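You operate a simulated robot arm through the tools that you are given. There is no shell and no other tool.

Carry out the task below with a simulated robot arm. There is one attempt and no reset: what you move stays moved.

## Task
Put two scoops of blue beads from the bead tray beside the round box into the box's empty cell.
Fine: turn its lid to that cell and shut again; use the orange-handled scoop and put it back.
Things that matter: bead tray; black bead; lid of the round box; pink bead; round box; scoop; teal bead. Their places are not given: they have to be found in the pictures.

Only the result counts: the job must be done as asked and must still hold three seconds after the hand-in. Knocking over, shifting, dropping, spilling or breaking anything else fails it. A push-on lid holds only when it is set on centred and level and pressed home; a screw cap is set on level and turned clockwise until tight.

## Robot
A 6-joint arm with a two-finger gripper, fixed in place. Base frame: the origin is at the foot of the arm, x ahead of it, y to its left, z up; the work surface is at about z = 0. Lengths are in mm, angles in degrees, forces in N, time in s.
With the tool pointing down near the work surface it reaches from about 240 to 620 mm from the base axis. Its first joint turns from -66.0 to 66.0 degrees. Payload 1.37 kg.
Tool frame: the origin (TCP) lies between the finger pads and is the grasp point; the fingertips stand 22 mm ahead of it; z points along the fingers, y is the line along which they close. Largest opening 92 mm; the body of the gripper starts 65 mm behind the TCP.
Orientation is told as [roll, pitch, yaw] about the base's x, y, z axes, in that order, counted from this pose: with the fingers straight down and closing along the base's y, the tool's x points along the base's -x, its y along +y and its z along -z.

## Interface
- The arm moves only by the tool drive_tool. Its argument "steps" is a list of rows, each a list of 6 numbers: the shift along the tool's x, y, z in mm, then the turn, a rotation vector about the tool's x, y, z in degrees. In form: [[x, y, z, wx, wy, wz], ...]. A call has 1 to 20 rows; each row is the pose to reach, as a shift and turn from the pose commanded when the call began, along the tool's axes at that moment. "hand" is the opening, from 0 (shut) to 1 (fully open), set as the call begins (left out, the last holds). Each row takes 0.2 s and may step no farther than 50 mm and 8.6 degrees from the row before; otherwise, or with a gripper value out of range, the whole call is refused. A pose out of reach is approached as far as the arm can. The call stops where the force on the tool passes 40 N (or 10 N more than at its start, if that is more) or the arm is blocked; 0.2 s more then pass. The fingers move at their own pace and stop on an object; they squeeze with about 26 N. The grip force told is the motor's: it shows also when the fingers shut on nothing. Time passes only in rows, and 0.2 s behind the last, so rows that repeat a pose let the fingers close. It gives the time, the measured TCP pose, the force on the tool (base axes), the opening and the grip force at its end, in the units of the frame above (readings bear some noise), with the torque about the TCP (base axes, N m) and any sound that the robot's microphone picked up, and new pictures: "views" is both (left out), scene, wrist or none.
- Cameras (640 x 400 px; columns grow to the right, rows downward): "scene" is fixed at [1.8, -411.1, 596.2]; the picture's right is [0.97, -0.25, 0.00], its down [-0.12, -0.45, -0.88] and it looks along [0.22, 0.86, -0.47] (base axes); focal length 316 px, centre (320, 200). "wrist" rides on the gripper at [71, 19, -102] in the tool frame; the picture's right is [-0.26, 0.97, 0.00], its down [-0.75, -0.20, -0.63] and it looks along [-0.60, -0.16, 0.78] (tool axes); focal length 280 px, centre (320, 200).
- point_at(camera, pixels): for up to 12 pixels [column, row] of the newest picture of that camera ("zoom" is the newest enlarged one), the place [x, y, z] in the base frame of the surface seen there, good to about 2 mm. It takes no simulated time.
- inspect(camera, box): a new picture of the part [left, top, right, bottom] of that camera's present view, enlarged. It takes no simulated time.
- job_done(): hands the job in; it is judged then, once.

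Open the gripper and draw the arm clear of the work before you hand the job in, unless the task says otherwise.

The tools are called after ">>>" as a command line: name --pt "numbers of a row" for each row, then --argument value for the rest, lists and objects as JSON in quotes. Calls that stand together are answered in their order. drive_tool: Moves the arm, as the interface text tells. Its arguments: {"type":"object","properties":{"steps":{"type":"array","items":{"type":"array","items":{"type":"number"}}},"hand":{"type":"number"},"views":{"type":"string","enum":["both","scene","wrist","none"]}},"required":["steps"]} The other tools are called the same way: point_at (camera, pixels) gives the place of the surface under pixels of a picture; inspect (camera, box) takes an enlarged picture of a part of a camera's view; job_done () hands the job in.

At the start:

```text
time_s: 0.0
ee_pos: [292.3, 177.2, 288.0]
orientation: [-0.1, 0.0, 0.0]
ft_force: [-0.5, 0.4, 0.6]
moment: [-0.01, -0.02, 0.01]
width: 92.0
gripper_force: 0.0
```

scene: 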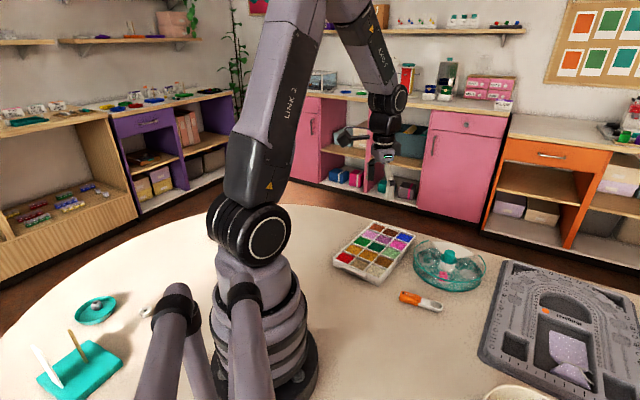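
wrist: 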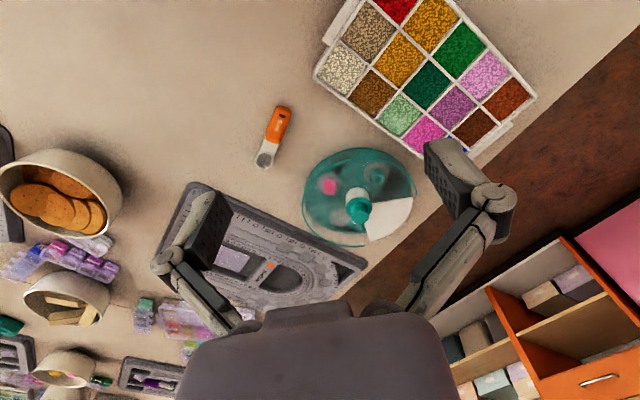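

I see the bead tray near scene (375,248), the round box at (448,265), and the orange-handled scoop at (420,302). I enlarge these areas first.

>>> inspect --camera "scene" --box '[320, 200, 520, 325]'

>>> inspect --camera "wrist" --box '[230, 80, 550, 280]'

>>> point_at --camera "scene" --pixels '[[344, 260], [376, 280], [415, 236], [370, 221], [404, 237], [448, 254], [448, 290], [404, 297], [438, 307], [420, 302], [415, 265], [484, 265]]'

>>> point_at --camera "wrist" --pixels '[[279, 112], [263, 165], [272, 140], [358, 210], [357, 195], [330, 185], [388, 217], [455, 145], [345, 70], [365, 90], [410, 195], [308, 200]]'

```text
3.20 times, centred on (420, 262) of scene
```

zoom: 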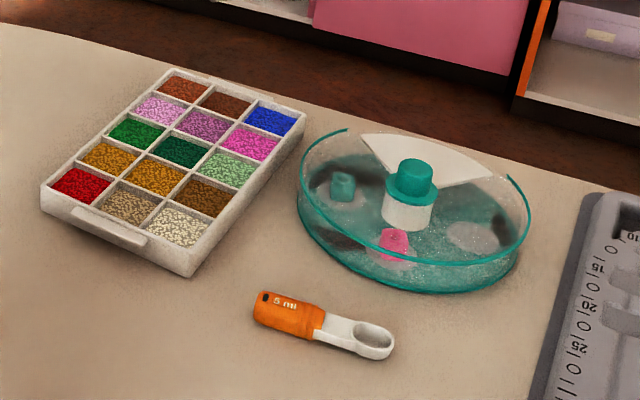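

```text
2.00 times, centred on (390, 180) of wrist
```

zoom: 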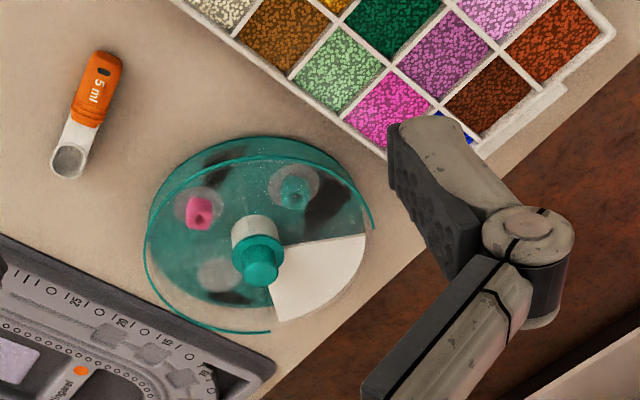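

```text
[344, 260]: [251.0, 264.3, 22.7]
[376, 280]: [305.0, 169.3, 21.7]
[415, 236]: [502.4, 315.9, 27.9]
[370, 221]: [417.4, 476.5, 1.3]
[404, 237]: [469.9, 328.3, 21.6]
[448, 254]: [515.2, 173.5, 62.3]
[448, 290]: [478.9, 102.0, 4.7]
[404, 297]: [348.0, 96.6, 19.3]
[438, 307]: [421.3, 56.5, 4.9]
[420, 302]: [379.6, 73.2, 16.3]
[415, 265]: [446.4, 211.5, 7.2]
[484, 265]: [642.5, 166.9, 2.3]
```

```text
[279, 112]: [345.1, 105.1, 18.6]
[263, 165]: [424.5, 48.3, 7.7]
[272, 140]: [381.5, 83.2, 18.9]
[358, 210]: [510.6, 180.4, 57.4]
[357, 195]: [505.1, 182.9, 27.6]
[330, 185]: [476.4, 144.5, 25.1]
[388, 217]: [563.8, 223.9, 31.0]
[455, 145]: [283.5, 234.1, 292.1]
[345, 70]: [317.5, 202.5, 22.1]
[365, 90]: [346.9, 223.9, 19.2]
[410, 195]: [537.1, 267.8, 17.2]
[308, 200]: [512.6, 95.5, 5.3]
```

The box sits near (515,180) with a teal knob, and a white wedge shows at wrist (390,217). I move the hand nearer and over the box for a clearer view of its cells.

>>> drive_tool --pt "-35 5 15 0 0 0" --pt "-70 10 30 0 0 0" --pt "-105 14 50 0 0 0" --pt "-130 18 70 0 0 0" --pt "-130 18 70 0 0 0" --hand 1

```text
time_s: 1.2
ee_pos: [422.3, 194.2, 217.5]
orientation: [0.1, 0.0, 0.0]
ft_force: [-0.4, 0.7, -0.4]
moment: [0.03, 0.0, 0.0]
width: 92.1
gripper_force: 0.1
```

scene: 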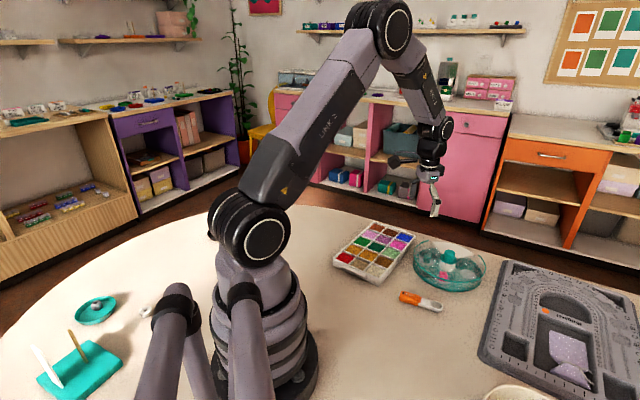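
wrist: 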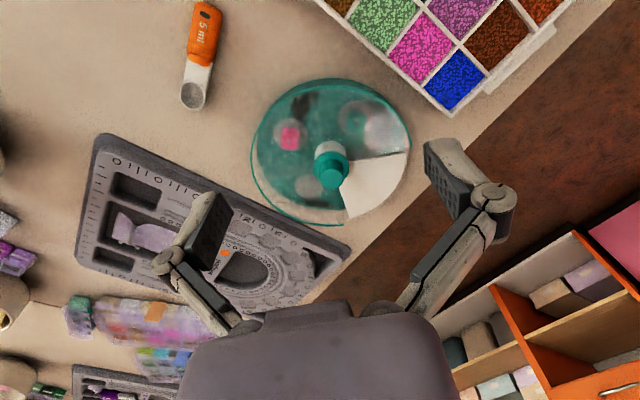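

>>> inspect --camera "wrist" --box '[230, 65, 430, 190]'

>>> inspect --camera "scene" --box '[398, 225, 502, 290]'

```text
3.20 times, centred on (330, 128) of wrist
```

zoom: 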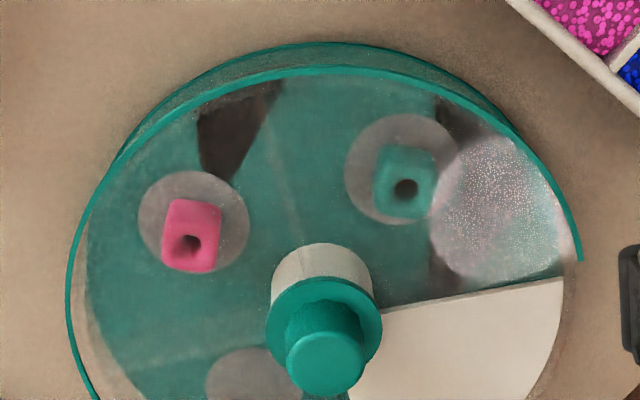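

```text
6.15 times, centred on (450, 258) of scene
```

zoom: 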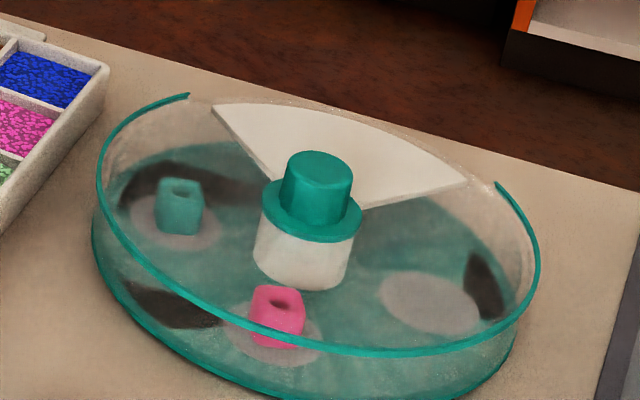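

The lid is clear with a wedge-shaped opening over a white plate; teal and pink beads show in cells, plus an apparently empty cell and some dark patches. I measure these spots and look closer.

>>> point_at --camera "wrist" --pixels '[[290, 139], [352, 117], [309, 185], [375, 180], [385, 130], [305, 105], [331, 172], [254, 150], [410, 145], [345, 218], [345, 79], [300, 210]]'

>>> inspect --camera "wrist" --box '[240, 125, 420, 237]'

```text
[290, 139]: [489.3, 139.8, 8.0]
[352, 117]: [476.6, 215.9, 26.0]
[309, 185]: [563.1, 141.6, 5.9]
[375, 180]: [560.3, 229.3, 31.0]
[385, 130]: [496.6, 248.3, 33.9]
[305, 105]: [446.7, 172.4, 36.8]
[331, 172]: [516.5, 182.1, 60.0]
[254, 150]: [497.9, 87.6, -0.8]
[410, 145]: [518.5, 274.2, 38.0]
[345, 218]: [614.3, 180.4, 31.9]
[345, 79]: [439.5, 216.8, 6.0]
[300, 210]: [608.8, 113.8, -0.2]
```

```text
3.56 times, centred on (330, 181) of wrist
```

zoom: 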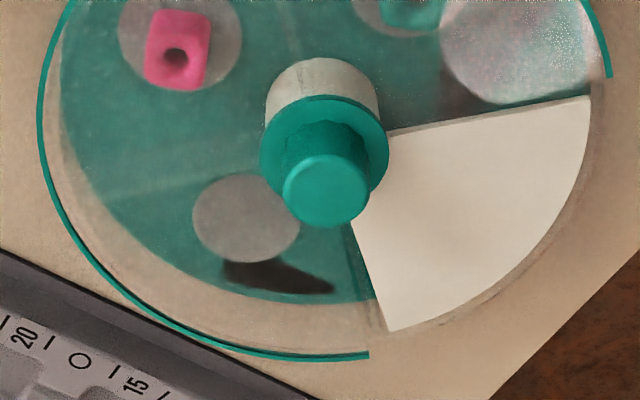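

The empty-looking cell's disc is at about (563,142), pink at (489,140), teal at (477,216). I zoom further into the dark patches to find the black bead.

>>> inspect --camera "scene" --box '[450, 250, 490, 275]'

>>> inspect --camera "scene" --box '[410, 245, 450, 270]'

>>> inspect --camera "wrist" --box '[330, 80, 410, 130]'

>>> inspect --camera "wrist" --box '[280, 170, 360, 220]'

```text
16.00 times, centred on (470, 262) of scene
```

zoom: 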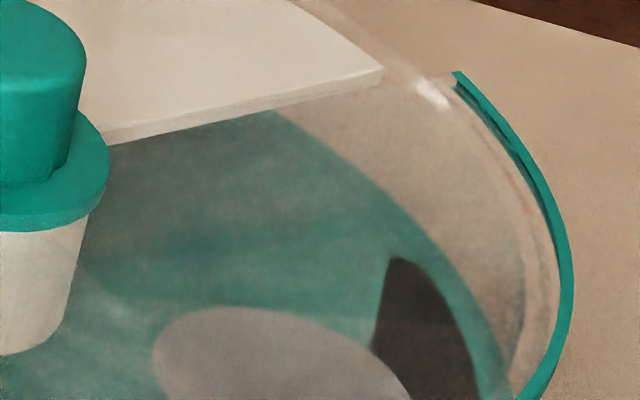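

```text
16.00 times, centred on (430, 258) of scene
```

zoom: 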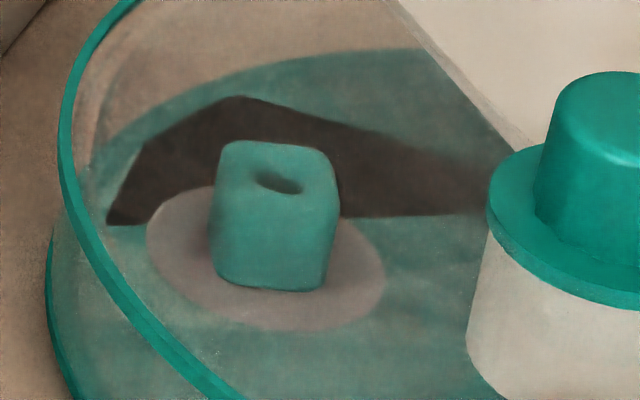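

```text
8.00 times, centred on (370, 105) of wrist
```

zoom: 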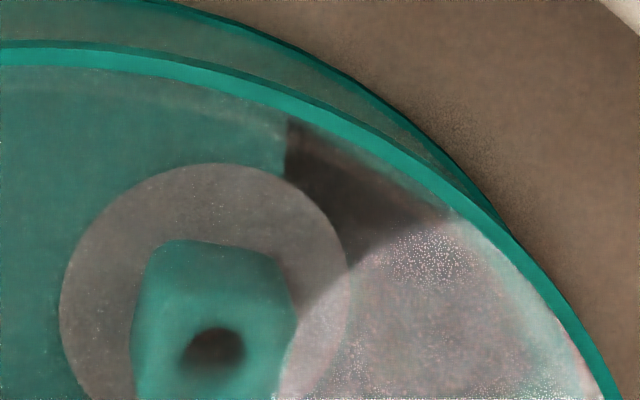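

```text
8.00 times, centred on (320, 195) of wrist
```

zoom: 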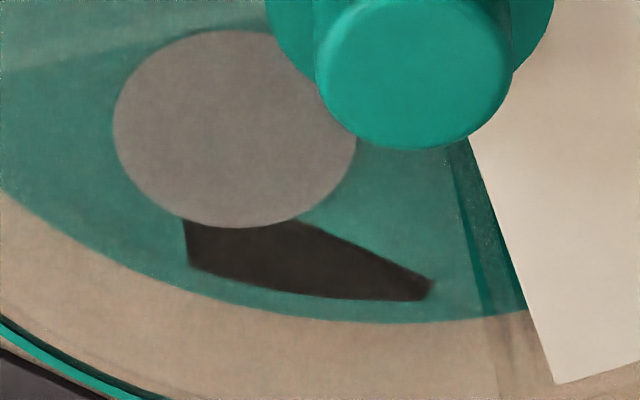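

The dark patches look flat, with no clear black bead yet; the cell at (563,142) looks empty. I survey the rest of the table in the scene picture for the black bead and other obstacles.

>>> inspect --camera "scene" --box '[0, 275, 200, 400]'

>>> inspect --camera "scene" --box '[440, 250, 640, 400]'

>>> inspect --camera "scene" --box '[325, 215, 421, 290]'

>>> inspect --camera "wrist" --box '[0, 0, 240, 150]'

```text
3.20 times, centred on (100, 338) of scene
```

zoom: 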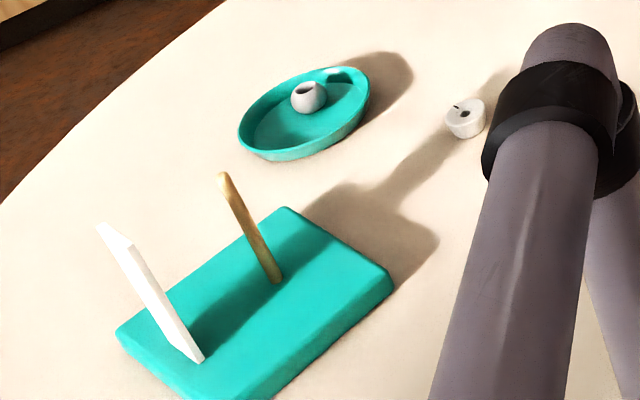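

```text
2.67 times, centred on (540, 325) of scene
```

zoom: 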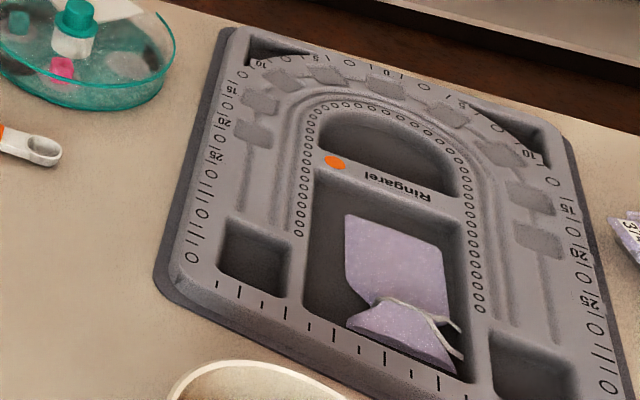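

```text
5.33 times, centred on (373, 252) of scene
```

zoom: 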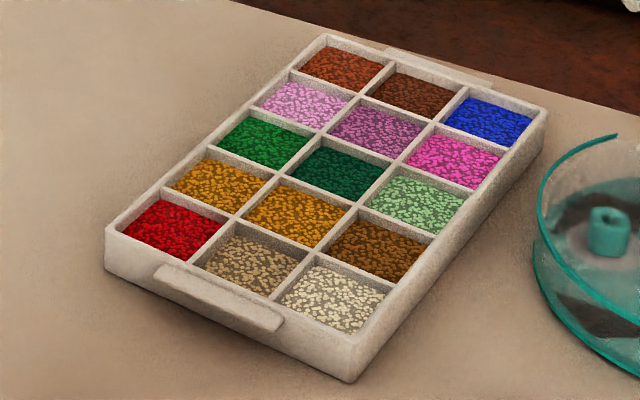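

```text
2.67 times, centred on (120, 75) of wrist
```

zoom: 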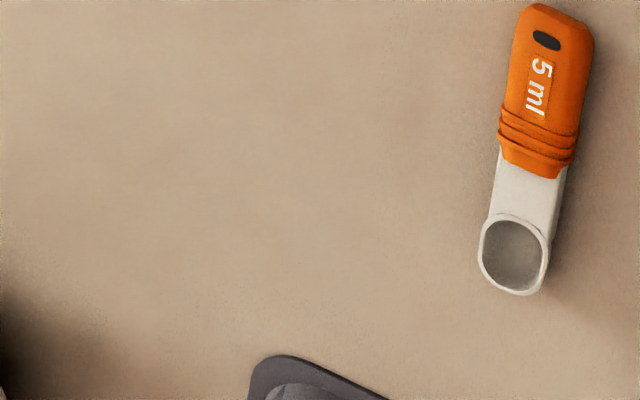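

No black bead elsewhere on the table; it may sit under the white plate in the fourth quadrant. I zoom on the space under that plate edge near scene (460,262).

>>> inspect --camera "scene" --box '[425, 238, 489, 278]'

>>> inspect --camera "wrist" --box '[320, 130, 416, 190]'

>>> inspect --camera "wrist" --box '[245, 75, 341, 135]'

```text
10.00 times, centred on (457, 258) of scene
```

zoom: 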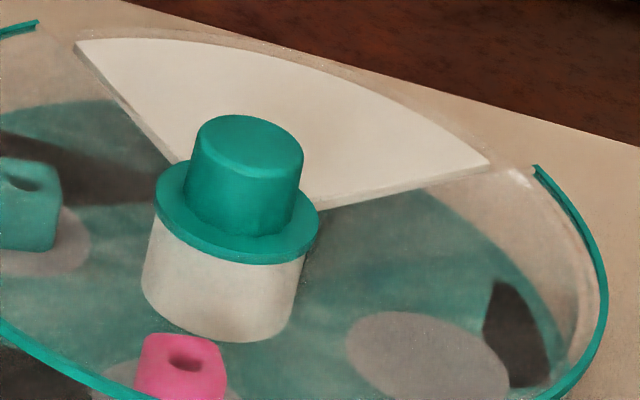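

```text
6.67 times, centred on (368, 160) of wrist
```

zoom: 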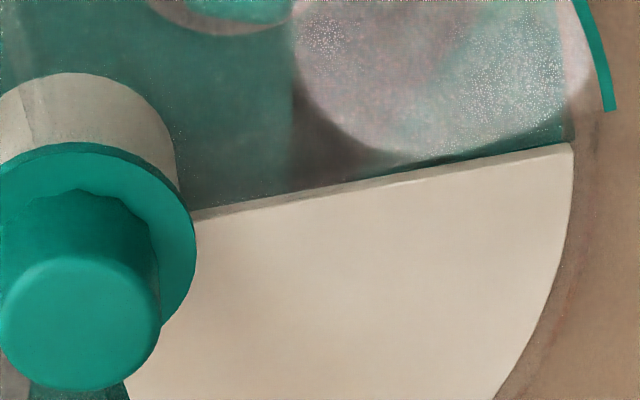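

```text
6.67 times, centred on (293, 105) of wrist
```

zoom: 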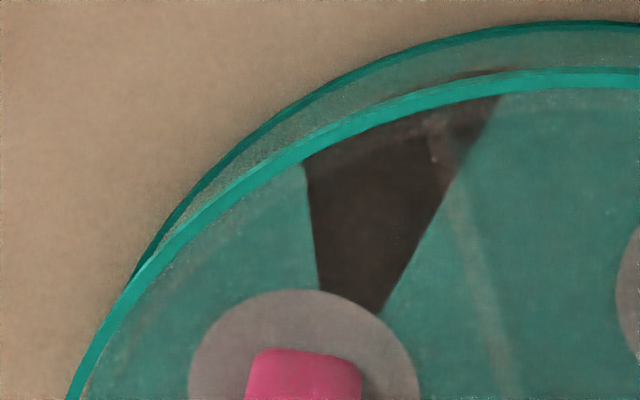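

Nothing black is visible elsewhere, so the cell at 315° (gray disc at (563,142)) is the empty one. Now I measure the scoop, the blue cell at wrist (455,85), and the knob carefully, using zooms.

>>> inspect --camera "wrist" --box '[400, 30, 512, 100]'

>>> point_at --camera "wrist" --pixels '[[459, 62], [488, 79], [452, 112], [423, 90], [455, 87], [445, 85], [465, 85], [420, 97], [452, 117], [494, 80], [508, 60], [440, 70]]'

>>> point_at --camera "wrist" --pixels '[[203, 3], [192, 10], [218, 14], [187, 60], [212, 63], [202, 30], [184, 95], [205, 98], [193, 108], [194, 93], [186, 75], [209, 76]]'

```text
5.71 times, centred on (456, 65) of wrist
```

zoom: 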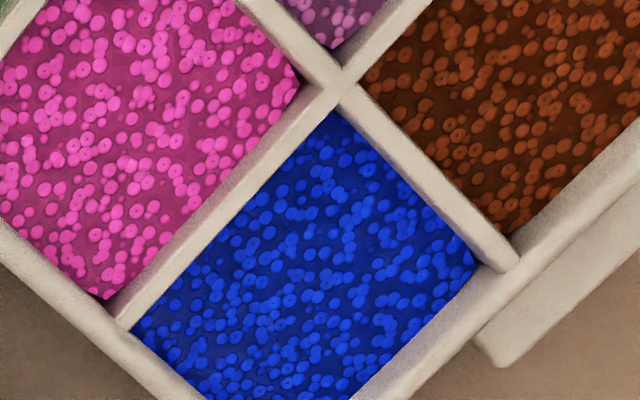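

```text
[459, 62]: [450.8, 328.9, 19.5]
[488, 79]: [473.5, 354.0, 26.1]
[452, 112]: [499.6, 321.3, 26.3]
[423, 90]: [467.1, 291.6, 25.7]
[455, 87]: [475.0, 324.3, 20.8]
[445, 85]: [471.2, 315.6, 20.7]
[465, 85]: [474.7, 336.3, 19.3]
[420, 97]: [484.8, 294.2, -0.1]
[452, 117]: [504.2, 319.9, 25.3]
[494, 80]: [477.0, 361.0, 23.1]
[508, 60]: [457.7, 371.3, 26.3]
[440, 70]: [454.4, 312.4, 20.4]
```

```text
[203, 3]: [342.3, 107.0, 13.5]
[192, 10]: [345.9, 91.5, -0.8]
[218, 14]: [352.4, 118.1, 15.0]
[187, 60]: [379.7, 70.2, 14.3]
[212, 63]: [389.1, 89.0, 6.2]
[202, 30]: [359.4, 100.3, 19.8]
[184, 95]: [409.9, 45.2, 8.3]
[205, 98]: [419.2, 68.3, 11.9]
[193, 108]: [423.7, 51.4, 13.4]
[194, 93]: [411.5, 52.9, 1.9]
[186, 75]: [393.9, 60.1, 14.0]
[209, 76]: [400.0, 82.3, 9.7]
```

The blue cell is around (475,324) with beads at z≈20 and walls at z≈26. I re-zoom on it for accurate corner points.

>>> inspect --camera "wrist" --box '[408, 46, 504, 126]'

```text
5.00 times, centred on (456, 86) of wrist
```

zoom: 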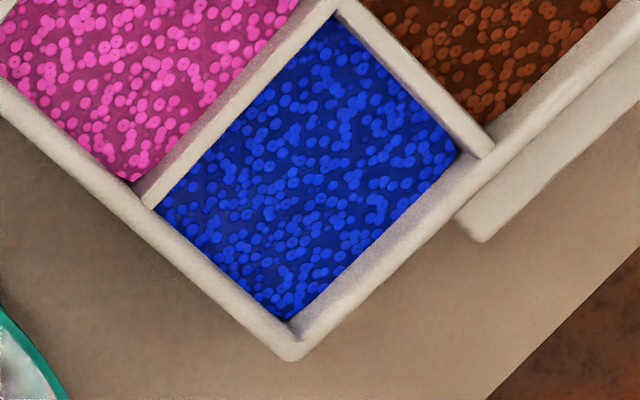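

>>> point_at --camera "zoom" --pixels '[[336, 12], [334, 25], [478, 150], [456, 155], [292, 340], [290, 315], [150, 203], [160, 208], [310, 170], [385, 235], [225, 262], [500, 140]]'

>>> inspect --camera "wrist" --box '[160, 0, 240, 120]'

```text
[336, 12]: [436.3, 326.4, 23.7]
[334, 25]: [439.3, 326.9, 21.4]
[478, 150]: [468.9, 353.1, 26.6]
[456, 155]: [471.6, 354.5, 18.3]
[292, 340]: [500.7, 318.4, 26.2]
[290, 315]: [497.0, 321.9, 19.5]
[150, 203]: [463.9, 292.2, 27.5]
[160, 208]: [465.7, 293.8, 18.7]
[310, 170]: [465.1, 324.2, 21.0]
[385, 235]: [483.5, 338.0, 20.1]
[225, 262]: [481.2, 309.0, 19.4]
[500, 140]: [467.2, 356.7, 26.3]
```

```text
3.33 times, centred on (200, 60) of wrist
```

zoom: 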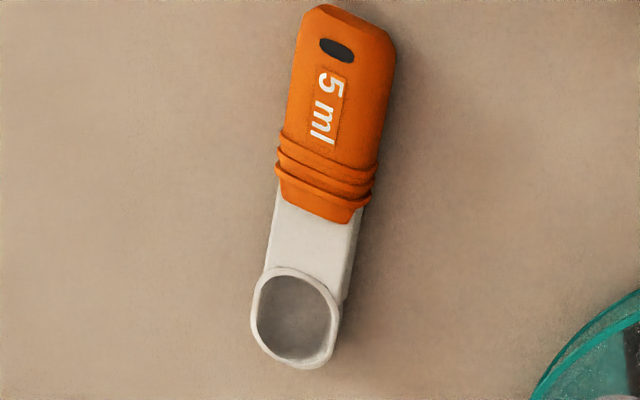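

Cell corners at bead level: (439,327), (472,354), (497,322), (466,294) – a 42 mm square with axes at about 41° and -50°. Next I measure the scoop in this newest zoom.

>>> point_at --camera "zoom" --pixels '[[345, 8], [297, 20], [393, 40], [290, 90], [386, 115], [337, 60], [285, 130], [378, 155], [330, 160], [300, 215], [285, 230], [345, 240]]'

>>> point_at --camera "zoom" --pixels '[[298, 270], [253, 310], [334, 312], [295, 364], [295, 315], [262, 285], [330, 290], [265, 345], [325, 350], [340, 335], [350, 290], [315, 240]]'

```text
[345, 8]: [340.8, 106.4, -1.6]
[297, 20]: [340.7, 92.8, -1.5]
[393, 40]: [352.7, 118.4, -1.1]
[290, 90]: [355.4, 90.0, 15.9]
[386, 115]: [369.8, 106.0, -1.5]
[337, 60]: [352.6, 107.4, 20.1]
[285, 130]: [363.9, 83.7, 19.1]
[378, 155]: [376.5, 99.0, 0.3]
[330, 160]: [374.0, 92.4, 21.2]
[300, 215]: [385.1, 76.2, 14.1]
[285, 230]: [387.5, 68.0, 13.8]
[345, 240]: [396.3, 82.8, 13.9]
```

```text
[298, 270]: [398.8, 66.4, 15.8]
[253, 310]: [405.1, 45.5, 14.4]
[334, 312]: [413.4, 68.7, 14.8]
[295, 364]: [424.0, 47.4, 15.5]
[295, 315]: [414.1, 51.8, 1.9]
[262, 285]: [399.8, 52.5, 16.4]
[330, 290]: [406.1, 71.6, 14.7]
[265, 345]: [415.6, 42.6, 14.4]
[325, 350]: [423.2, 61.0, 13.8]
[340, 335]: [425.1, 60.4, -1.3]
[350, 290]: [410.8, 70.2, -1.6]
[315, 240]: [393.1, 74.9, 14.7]
```

The scoop's bowl centre is near (411,57), rim z≈15, handle end near (342,104), axis about -36°. Now I measure the knob of the lid at wrist (331,172).

>>> inspect --camera "wrist" --box '[298, 130, 362, 200]'

```text
5.71 times, centred on (330, 165) of wrist
```

zoom: 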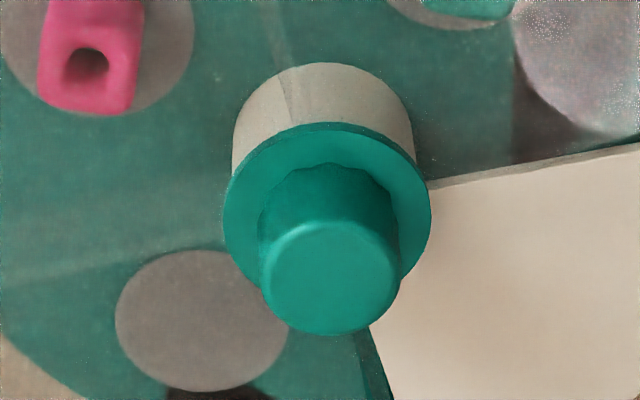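

>>> point_at --camera "zoom" --pixels '[[330, 278], [330, 230], [330, 326], [275, 278], [388, 278], [330, 180], [240, 200], [415, 200], [330, 140], [330, 100], [500, 280], [600, 175]]'

>>> inspect --camera "scene" --box '[430, 240, 470, 275]'

```text
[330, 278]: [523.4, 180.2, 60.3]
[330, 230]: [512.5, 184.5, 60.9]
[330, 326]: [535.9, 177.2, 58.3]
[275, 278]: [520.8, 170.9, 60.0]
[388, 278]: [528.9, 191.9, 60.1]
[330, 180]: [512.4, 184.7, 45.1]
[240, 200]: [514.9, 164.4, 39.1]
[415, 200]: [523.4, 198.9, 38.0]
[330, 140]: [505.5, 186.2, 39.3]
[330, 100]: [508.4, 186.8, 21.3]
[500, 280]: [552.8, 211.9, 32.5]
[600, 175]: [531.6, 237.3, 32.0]
```

```text
11.43 times, centred on (450, 258) of scene
```

zoom: 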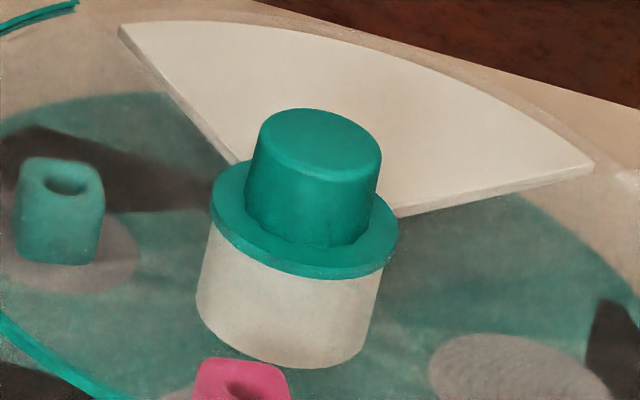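

The knob top is centred at about (523.5,180.5), z 61, about 24 mm wide, with a flange at z≈39. I move above it, with yaw +45 so that a -90° turn ends at -45.

>>> drive_tool --pt "-17 -2 14 0 0 -7.5" --pt "-34 -4 28 0 0 -15" --pt "-51 -7 42 0 0 -22.5" --pt "-68 -9 57 0 0 -30" --pt "-85 -11 72 0 0 -37.5" --pt "-101.2 -13.5 87.5 0 0 -45" --pt "-101.2 -13.5 107.5 0 0 -45" --pt "-101.2 -13.5 107.5 0 0 -45" --hand 0.55

```text
time_s: 3.0
ee_pos: [523.8, 181.0, 109.2]
orientation: [0.0, 0.1, 45.1]
ft_force: [-0.4, 0.2, 0.6]
moment: [-0.01, -0.01, 0.0]
width: 50.7
gripper_force: 0.0
```

scene: 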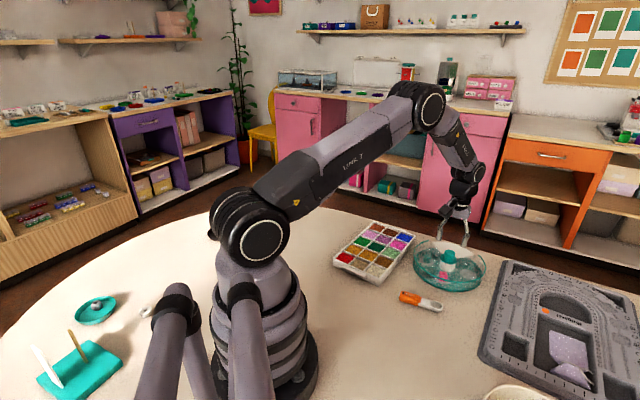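
wrist: 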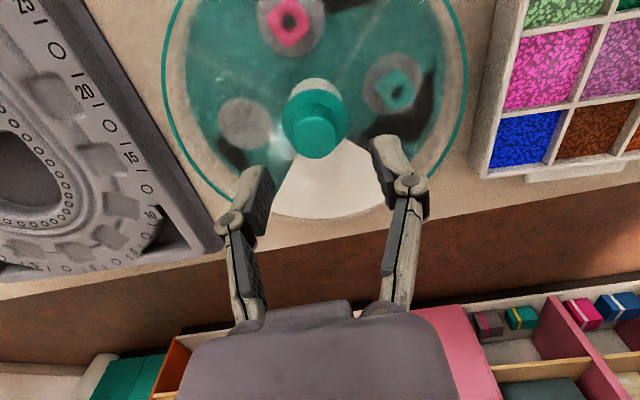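

The knob shows at wrist (313,125) between the fingers. I re-measure its top from this nearer view before lowering.

>>> inspect --camera "wrist" --box '[220, 40, 420, 220]'

>>> point_at --camera "wrist" --pixels '[[316, 133], [316, 112], [316, 153], [294, 133], [336, 133], [328, 172], [240, 120], [360, 160]]'

```text
2.22 times, centred on (320, 130) of wrist
```

zoom: 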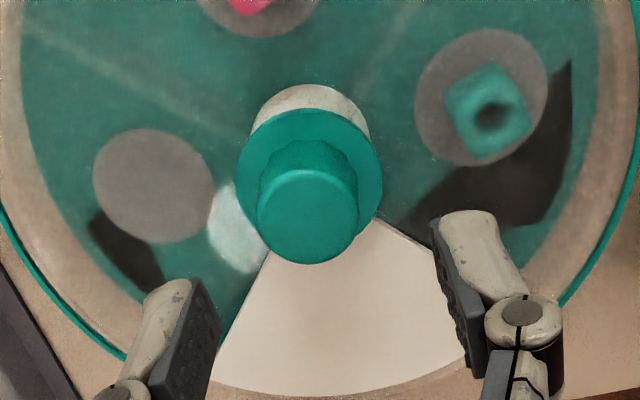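

```text
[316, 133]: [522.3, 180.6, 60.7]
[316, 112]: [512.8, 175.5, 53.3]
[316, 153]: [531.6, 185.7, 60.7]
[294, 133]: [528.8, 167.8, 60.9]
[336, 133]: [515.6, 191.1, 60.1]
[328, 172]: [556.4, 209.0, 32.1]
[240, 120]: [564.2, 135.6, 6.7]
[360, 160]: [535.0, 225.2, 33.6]
```

The knob centre reads (523.5,180.5), matching the TCP. I lower 44.5 mm so the fingertips are just above the flange, then close on the knob.

>>> drive_tool --pt "0 0 20 0 0 0" --pt "0 0 35 0 0 0" --pt "0 0 44 0 0 0" --hand 0.55 --views "none"

>>> drive_tool --pt "0 0 0 0 0 0" --pt "0 0 0 0 0 0" --pt "0 0 0 0 0 0" --pt "0 0 0 0 0 0" --hand 0

```text
time_s: 3.8
ee_pos: [523.5, 183.4, 66.0]
orientation: [0.0, 0.0, 45.0]
ft_force: [-0.4, -0.5, 0.3]
moment: [-0.03, 0.0, 0.01]
width: 50.4
gripper_force: 0.0
```

```text
time_s: 4.8
ee_pos: [524.2, 182.7, 66.2]
orientation: [-0.1, -0.1, 45.0]
ft_force: [4.4, -6.0, 6.3]
moment: [-0.04, -0.17, 0.03]
width: 27.1
gripper_force: 26.4
```

scene: 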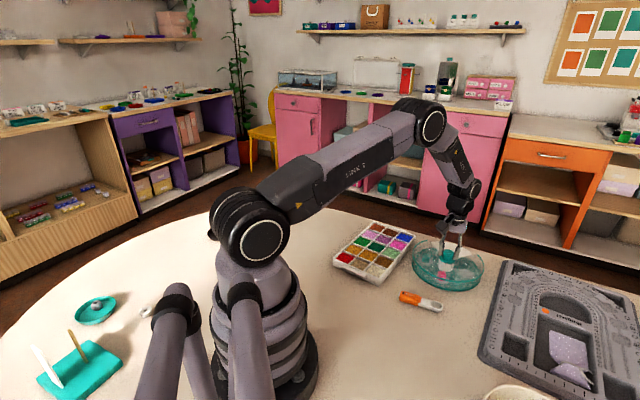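
wrist: 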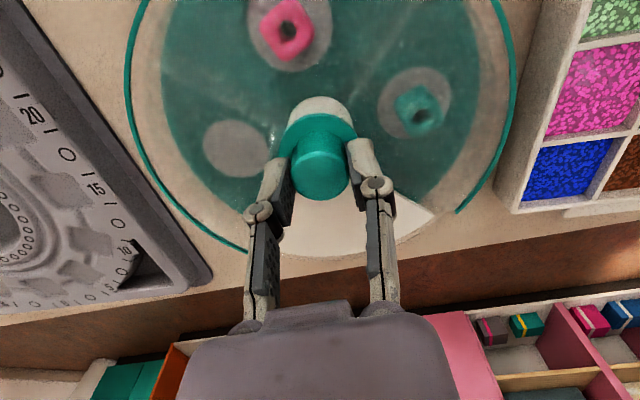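

The knob is gripped (27.1 mm) with a small side force of about 7 N, so I shift 1 mm along tool -y and turn the lid clockwise by 22° first to see how it behaves.

>>> drive_tool --pt "0 -1 -0.5 0 0 0" --pt "0 -1 -0.5 0 0 7.5" --pt "0 -1 -0.5 0 0 15" --pt "0 -1 -0.5 0 0 22" --pt "0 -1 -0.5 0 0 22"

```text
time_s: 6.0
ee_pos: [525.0, 180.9, 65.3]
orientation: [0.1, 0.0, 22.9]
ft_force: [2.4, 1.3, -0.4]
moment: [0.13, -0.37, 0.04]
width: 27.2
gripper_force: 25.7
```

scene: 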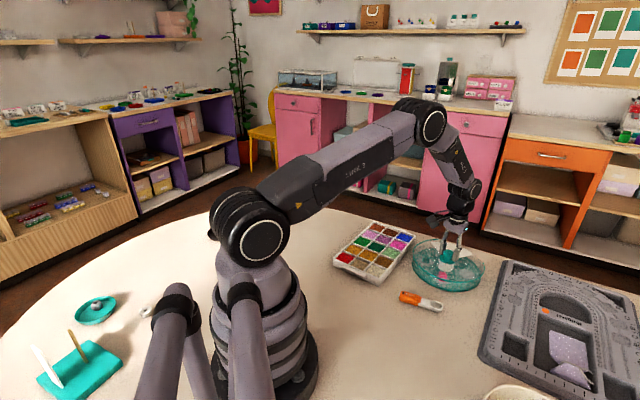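
wrist: 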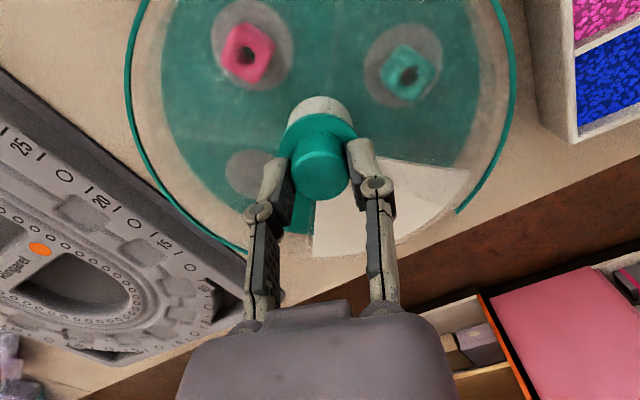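

The lid follows the hand (the rim gap at wrist (460,210) stays put while the white plate shifts), so it works. I carry on turning the remaining 68°.

>>> drive_tool --pt "0 0 0 0 0 7.5" --pt "0 0 0 0 0 15" --pt "0 0 0 0 0 22.5" --pt "0 0 0 0 0 30" --pt "0 0 0 0 0 37.5" --pt "0 0 0 0 0 45" --pt "0 0 0 0 0 52.5" --pt "0 0 0 0 0 60" --pt "0 0 0 0 0 68" --pt "0 0 0 0 0 68"

```text
time_s: 8.2
ee_pos: [523.7, 179.6, 66.0]
orientation: [-0.1, 0.0, -45.2]
ft_force: [-0.8, 1.3, -0.1]
moment: [0.12, 0.2, -0.03]
width: 26.7
gripper_force: 26.0
```

scene: 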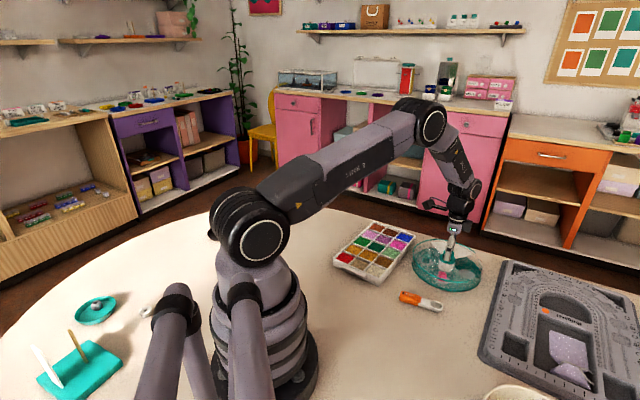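
wrist: 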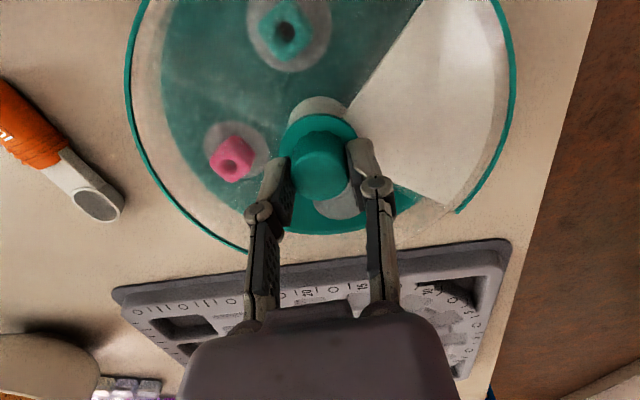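

The lid's opening now lies over the empty cell (-45°). I release the knob and rise straight up to inspect.

>>> drive_tool --pt "0 0 0 0 0 0" --pt "0 0 0 0 0 0" --pt "0 0 0 0 0 0" --hand 0.6 --views "none"

>>> drive_tool --pt "0 0 -40 0 0 0" --pt "0 0 -80 0 0 0" --pt "15 0 -115 0 0 0" --pt "30 0 -130 0 0 0" --pt "30 0 -130 0 0 0"

```text
time_s: 9.0
ee_pos: [524.2, 180.7, 67.0]
orientation: [0.0, 0.0, -44.9]
ft_force: [-0.6, -0.1, 0.6]
moment: [0.02, 0.0, 0.01]
width: 55.1
gripper_force: 0.0
```

```text
time_s: 10.2
ee_pos: [502.5, 202.3, 196.6]
orientation: [0.1, 0.0, -45.0]
ft_force: [-1.0, -0.3, -0.2]
moment: [-0.01, -0.03, 0.02]
width: 55.1
gripper_force: 0.0
```

scene: 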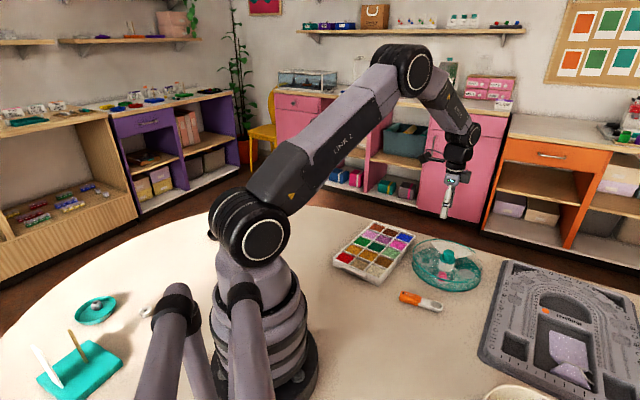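
wrist: 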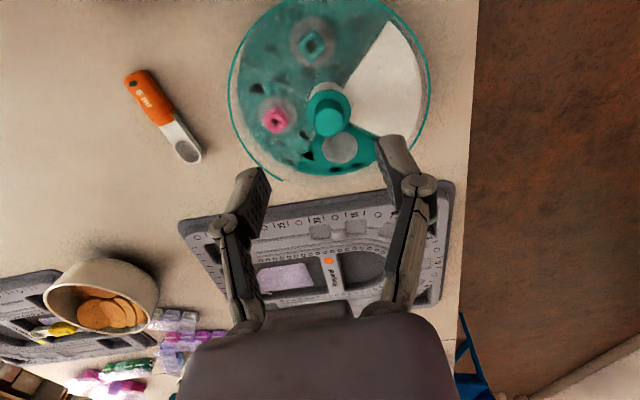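

>>> inspect --camera "wrist" --box '[220, 0, 440, 190]'

>>> inspect --camera "scene" --box '[400, 228, 496, 288]'

```text
2.11 times, centred on (330, 95) of wrist
```

zoom: 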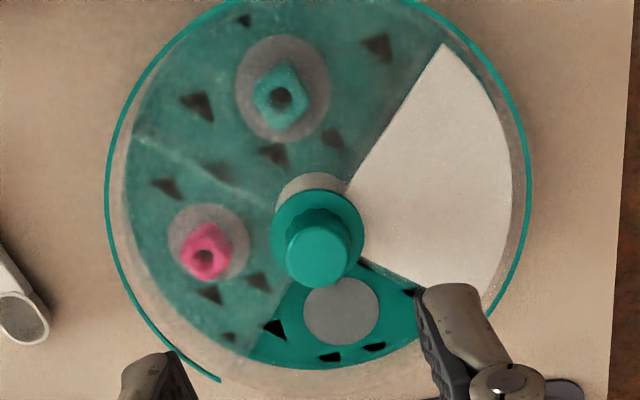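

```text
6.67 times, centred on (448, 258) of scene
```

zoom: 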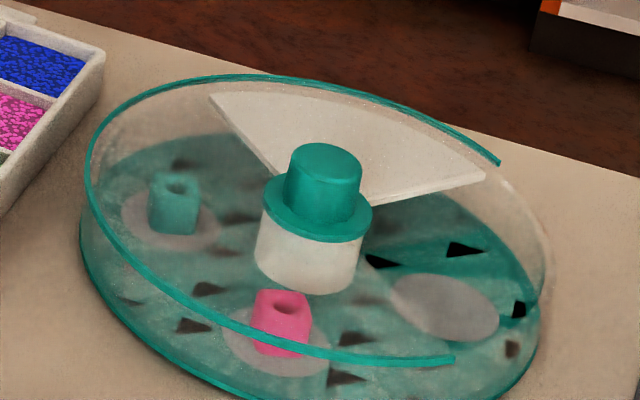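

The opening is now over the empty cell. I zoom into it to make sure that the dark marks there are no bead.

>>> inspect --camera "wrist" --box '[290, 110, 400, 180]'

>>> inspect --camera "scene" --box '[446, 254, 486, 282]'

>>> point_at --camera "wrist" --pixels '[[340, 148], [315, 155], [335, 175], [357, 166], [302, 172], [375, 145], [345, 132], [325, 108], [318, 80], [280, 178], [370, 90], [395, 125]]'

```text
5.71 times, centred on (345, 145) of wrist
```

zoom: 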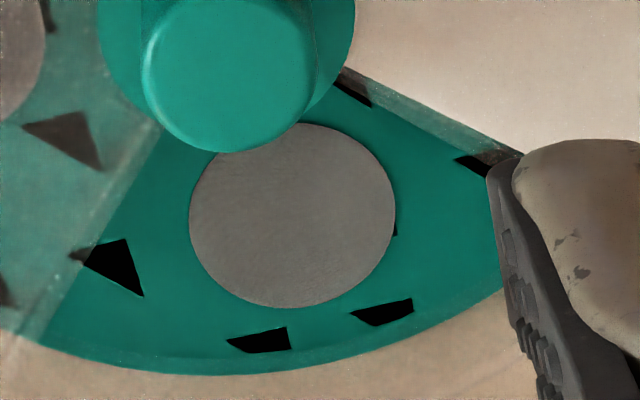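

```text
14.29 times, centred on (466, 268) of scene
```

zoom: 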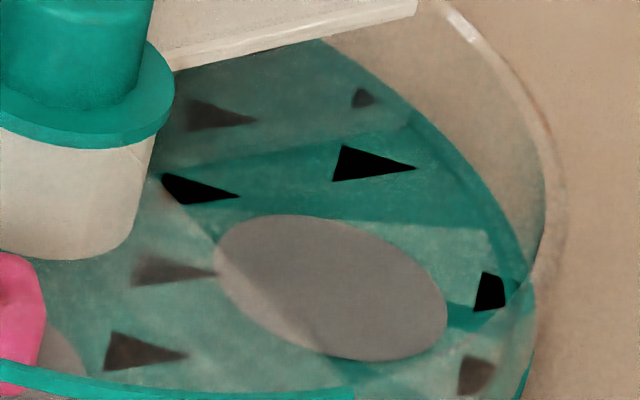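

```text
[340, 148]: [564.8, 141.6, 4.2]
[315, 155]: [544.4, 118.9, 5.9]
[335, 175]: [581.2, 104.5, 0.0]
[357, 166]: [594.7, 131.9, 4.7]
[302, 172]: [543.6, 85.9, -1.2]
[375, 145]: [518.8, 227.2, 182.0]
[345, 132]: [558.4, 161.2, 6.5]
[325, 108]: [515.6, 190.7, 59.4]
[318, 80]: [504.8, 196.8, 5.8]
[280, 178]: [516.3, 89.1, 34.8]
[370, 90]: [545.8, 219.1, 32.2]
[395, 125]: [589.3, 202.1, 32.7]
```

The dark marks are flat rendering specks; the cell is empty with its floor at z≈5. Now I move over the scoop's handle with yaw -36 to line up.

>>> drive_tool --pt "5 -40 5 0 0 -2" --pt "10 -80 20 0 0 -4" --pt "15 -120 40 0 0 -6" --pt "20 -150 65 0 0 -8" --pt "23 -178.5 87 0 0 -9" --pt "23 -178.5 87 0 0 -9" --hand 0.6

```text
time_s: 11.6
ee_pos: [360.1, 91.5, 108.9]
orientation: [0.0, -0.1, -36.0]
ft_force: [-0.6, 0.5, 0.6]
moment: [-0.02, 0.02, 0.05]
width: 55.3
gripper_force: 0.1
```

scene: 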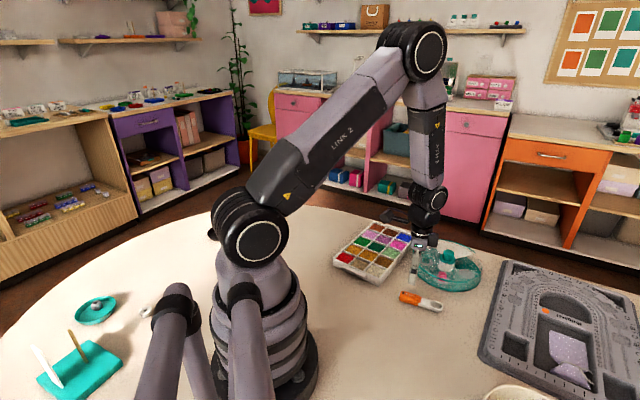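
wrist: 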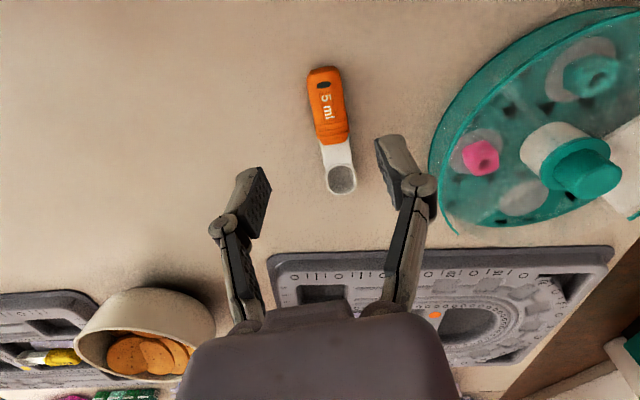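

The scoop lies at wrist (325,70)-(342,190). I zoom in and measure its edges to get the exact axis.

>>> inspect --camera "wrist" --box '[270, 55, 398, 205]'

```text
2.67 times, centred on (334, 130) of wrist
```

zoom: 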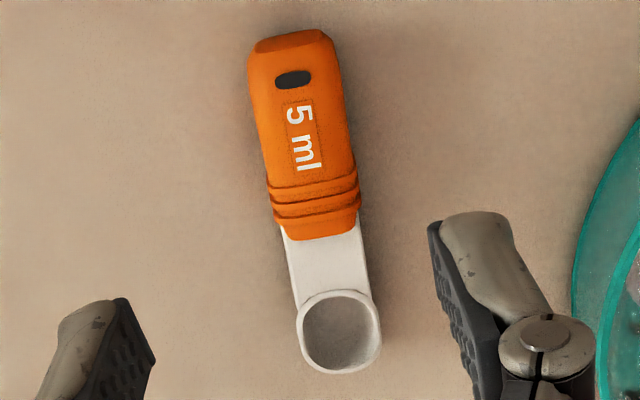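

>>> point_at --camera "zoom" --pixels '[[290, 50], [255, 50], [329, 45], [260, 110], [340, 100], [300, 110], [267, 165], [350, 155], [310, 165], [285, 235], [360, 230], [322, 228]]'

>>> point_at --camera "zoom" --pixels '[[292, 265], [366, 260], [330, 262], [338, 293], [300, 335], [377, 330], [343, 371], [340, 335], [292, 80], [316, 200], [256, 75], [334, 75]]'

```text
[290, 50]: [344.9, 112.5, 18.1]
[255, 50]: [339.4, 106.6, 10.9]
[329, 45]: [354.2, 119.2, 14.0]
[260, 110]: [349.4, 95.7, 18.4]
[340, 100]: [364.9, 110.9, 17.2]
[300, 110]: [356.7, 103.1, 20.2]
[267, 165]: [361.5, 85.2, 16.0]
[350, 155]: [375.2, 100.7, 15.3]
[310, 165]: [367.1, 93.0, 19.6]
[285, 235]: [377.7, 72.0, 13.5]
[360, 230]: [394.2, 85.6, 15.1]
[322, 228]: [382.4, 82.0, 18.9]
```

```text
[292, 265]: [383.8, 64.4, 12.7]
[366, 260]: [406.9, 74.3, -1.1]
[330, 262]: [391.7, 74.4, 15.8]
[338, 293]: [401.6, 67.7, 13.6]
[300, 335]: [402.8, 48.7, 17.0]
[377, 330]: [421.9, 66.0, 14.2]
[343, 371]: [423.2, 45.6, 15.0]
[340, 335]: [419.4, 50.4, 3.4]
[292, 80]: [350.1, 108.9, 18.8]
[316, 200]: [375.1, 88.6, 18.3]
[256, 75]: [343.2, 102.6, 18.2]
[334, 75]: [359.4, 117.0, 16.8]
```

The centre line fits an axis of -40°, with the handle 21.5 mm wide and 20 mm high; bowl centre at (412,57). I set yaw -40, lower a bit over the grip point (360,101), and then tilt the hand 35° so that it holds the scoop like a spoon.

>>> drive_tool --pt "8 4 12 0 0 2" --pt "15.1 8.3 24 0 0 4" --pt "15.1 8.3 24 0 0 4" --hand 0.5 --views "none"

>>> drive_tool --pt "0 0 0 0 -7 0" --pt "0 0 0 0 -14 0" --pt "0 0 0 0 -21 0" --pt "0 0 0 0 -28 0" --pt "0 0 0 0 -35 0" --pt "0 0 0 0 -35 0"

```text
time_s: 12.4
ee_pos: [354.8, 107.6, 85.7]
orientation: [0.0, 0.1, -40.1]
ft_force: [0.5, 0.7, -0.1]
moment: [0.03, -0.01, -0.05]
width: 46.3
gripper_force: 0.0
```

```text
time_s: 13.8
ee_pos: [374.3, 123.1, 103.1]
orientation: [-0.4, -35.0, -39.8]
ft_force: [0.1, 0.7, -0.2]
moment: [-0.01, 0.01, -0.01]
width: 45.8
gripper_force: 0.1
out of reach, approached as far as the arm can: row 1, 2, 4, 5, 6
```

scene: 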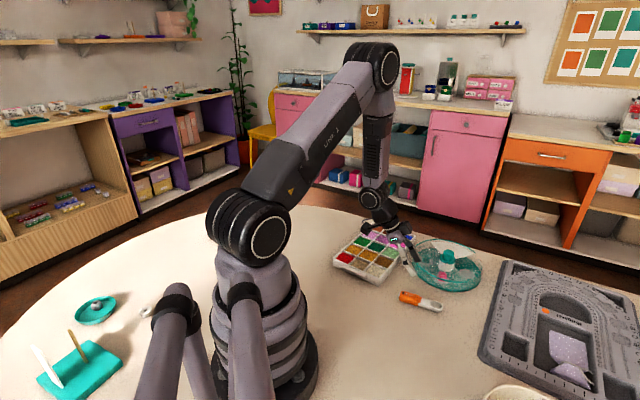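
wrist: 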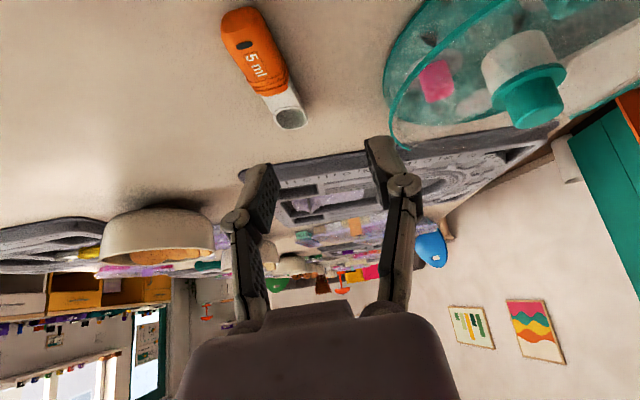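

The tilt came out right but the position was cut short (now at (374,123,103)), perhaps a reach or wrist limit. I hold still one moment to see whether the arm settles to the commanded pose.

>>> drive_tool --pt "0 0 0 0 0 0" --pt "0 0 0 0 0 0" --pt "0 0 0 0 0 0" --views "scene"

>>> inspect --camera "scene" --box '[320, 40, 480, 320]'

```text
time_s: 14.6
ee_pos: [374.0, 123.1, 103.6]
orientation: [-0.4, -34.9, -39.8]
ft_force: [0.3, 0.0, -0.3]
moment: [0.01, 0.0, -0.03]
width: 45.8
gripper_force: 0.1
```

scene: 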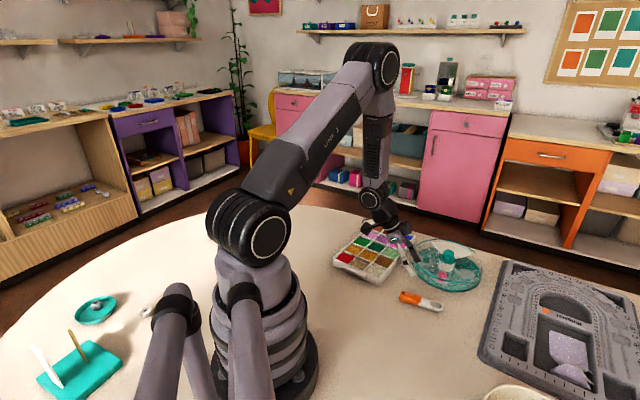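

```text
1.43 times, centred on (400, 180) of scene
```

zoom: 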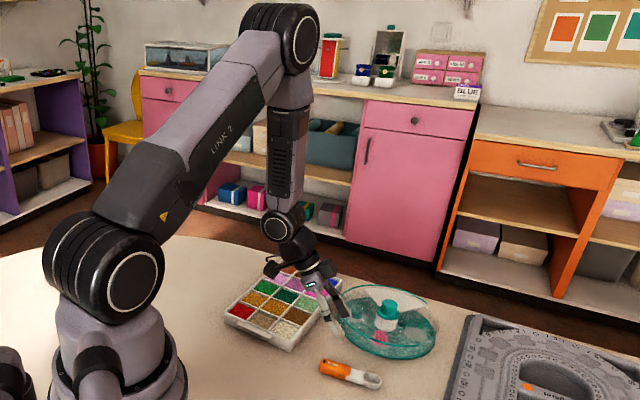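

The commanded pose has been set to what was reached. The wrist has now left its straight-line singularity, so I try the remaining shift to the pregrasp point.

>>> drive_tool --pt "5 -9 4 0 0 0" --pt "10 -18 8 0 0 0" --pt "15.5 -25.9 11.7 0 0 0" --pt "15.5 -25.9 11.7 0 0 0"

```text
time_s: 15.6
ee_pos: [374.5, 122.4, 103.3]
orientation: [-0.4, -34.9, -39.8]
ft_force: [-0.6, 0.3, -0.1]
moment: [-0.04, -0.01, 0.0]
width: 46.1
gripper_force: 0.0
out of reach, approached as far as the arm can: row 1, 2, 3, 4
```

scene: 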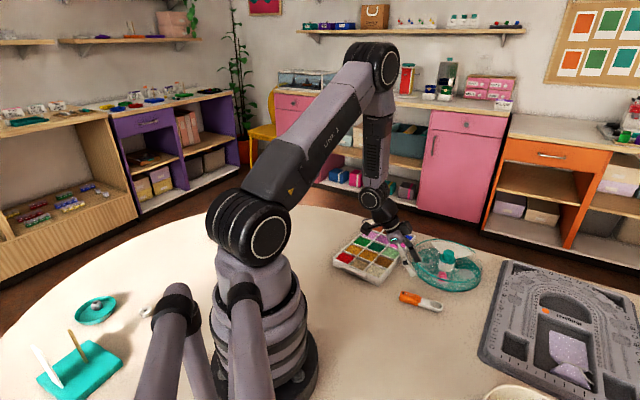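
wrist: 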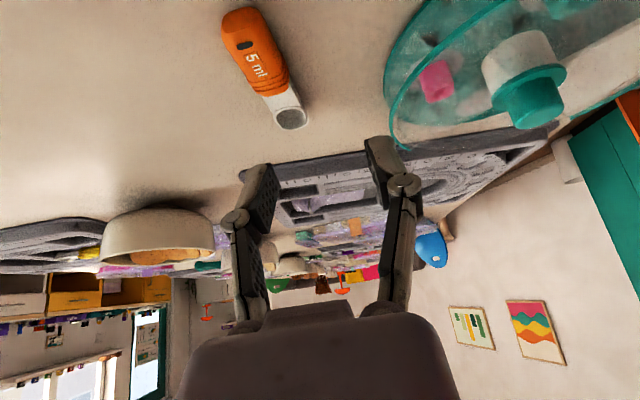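

The arm doesn't move further this way, so some joint is at its limit. I measure the arm's own joints in the scene picture to understand which one.

>>> point_at --camera "scene" --pixels '[[371, 198], [386, 66], [262, 240], [370, 130], [390, 225], [405, 245], [418, 265], [250, 330]]'

>>> inspect --camera "scene" --box '[330, 160, 458, 280]'

```text
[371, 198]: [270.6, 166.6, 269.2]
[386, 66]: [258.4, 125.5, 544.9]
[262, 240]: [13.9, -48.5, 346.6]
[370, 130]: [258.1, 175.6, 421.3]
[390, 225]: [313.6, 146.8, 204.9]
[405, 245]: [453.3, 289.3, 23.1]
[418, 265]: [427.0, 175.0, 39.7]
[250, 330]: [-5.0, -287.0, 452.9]
```

```text
3.33 times, centred on (394, 220) of scene
```

zoom: 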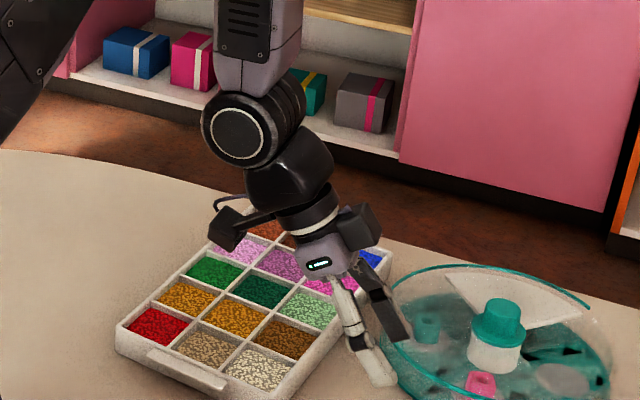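

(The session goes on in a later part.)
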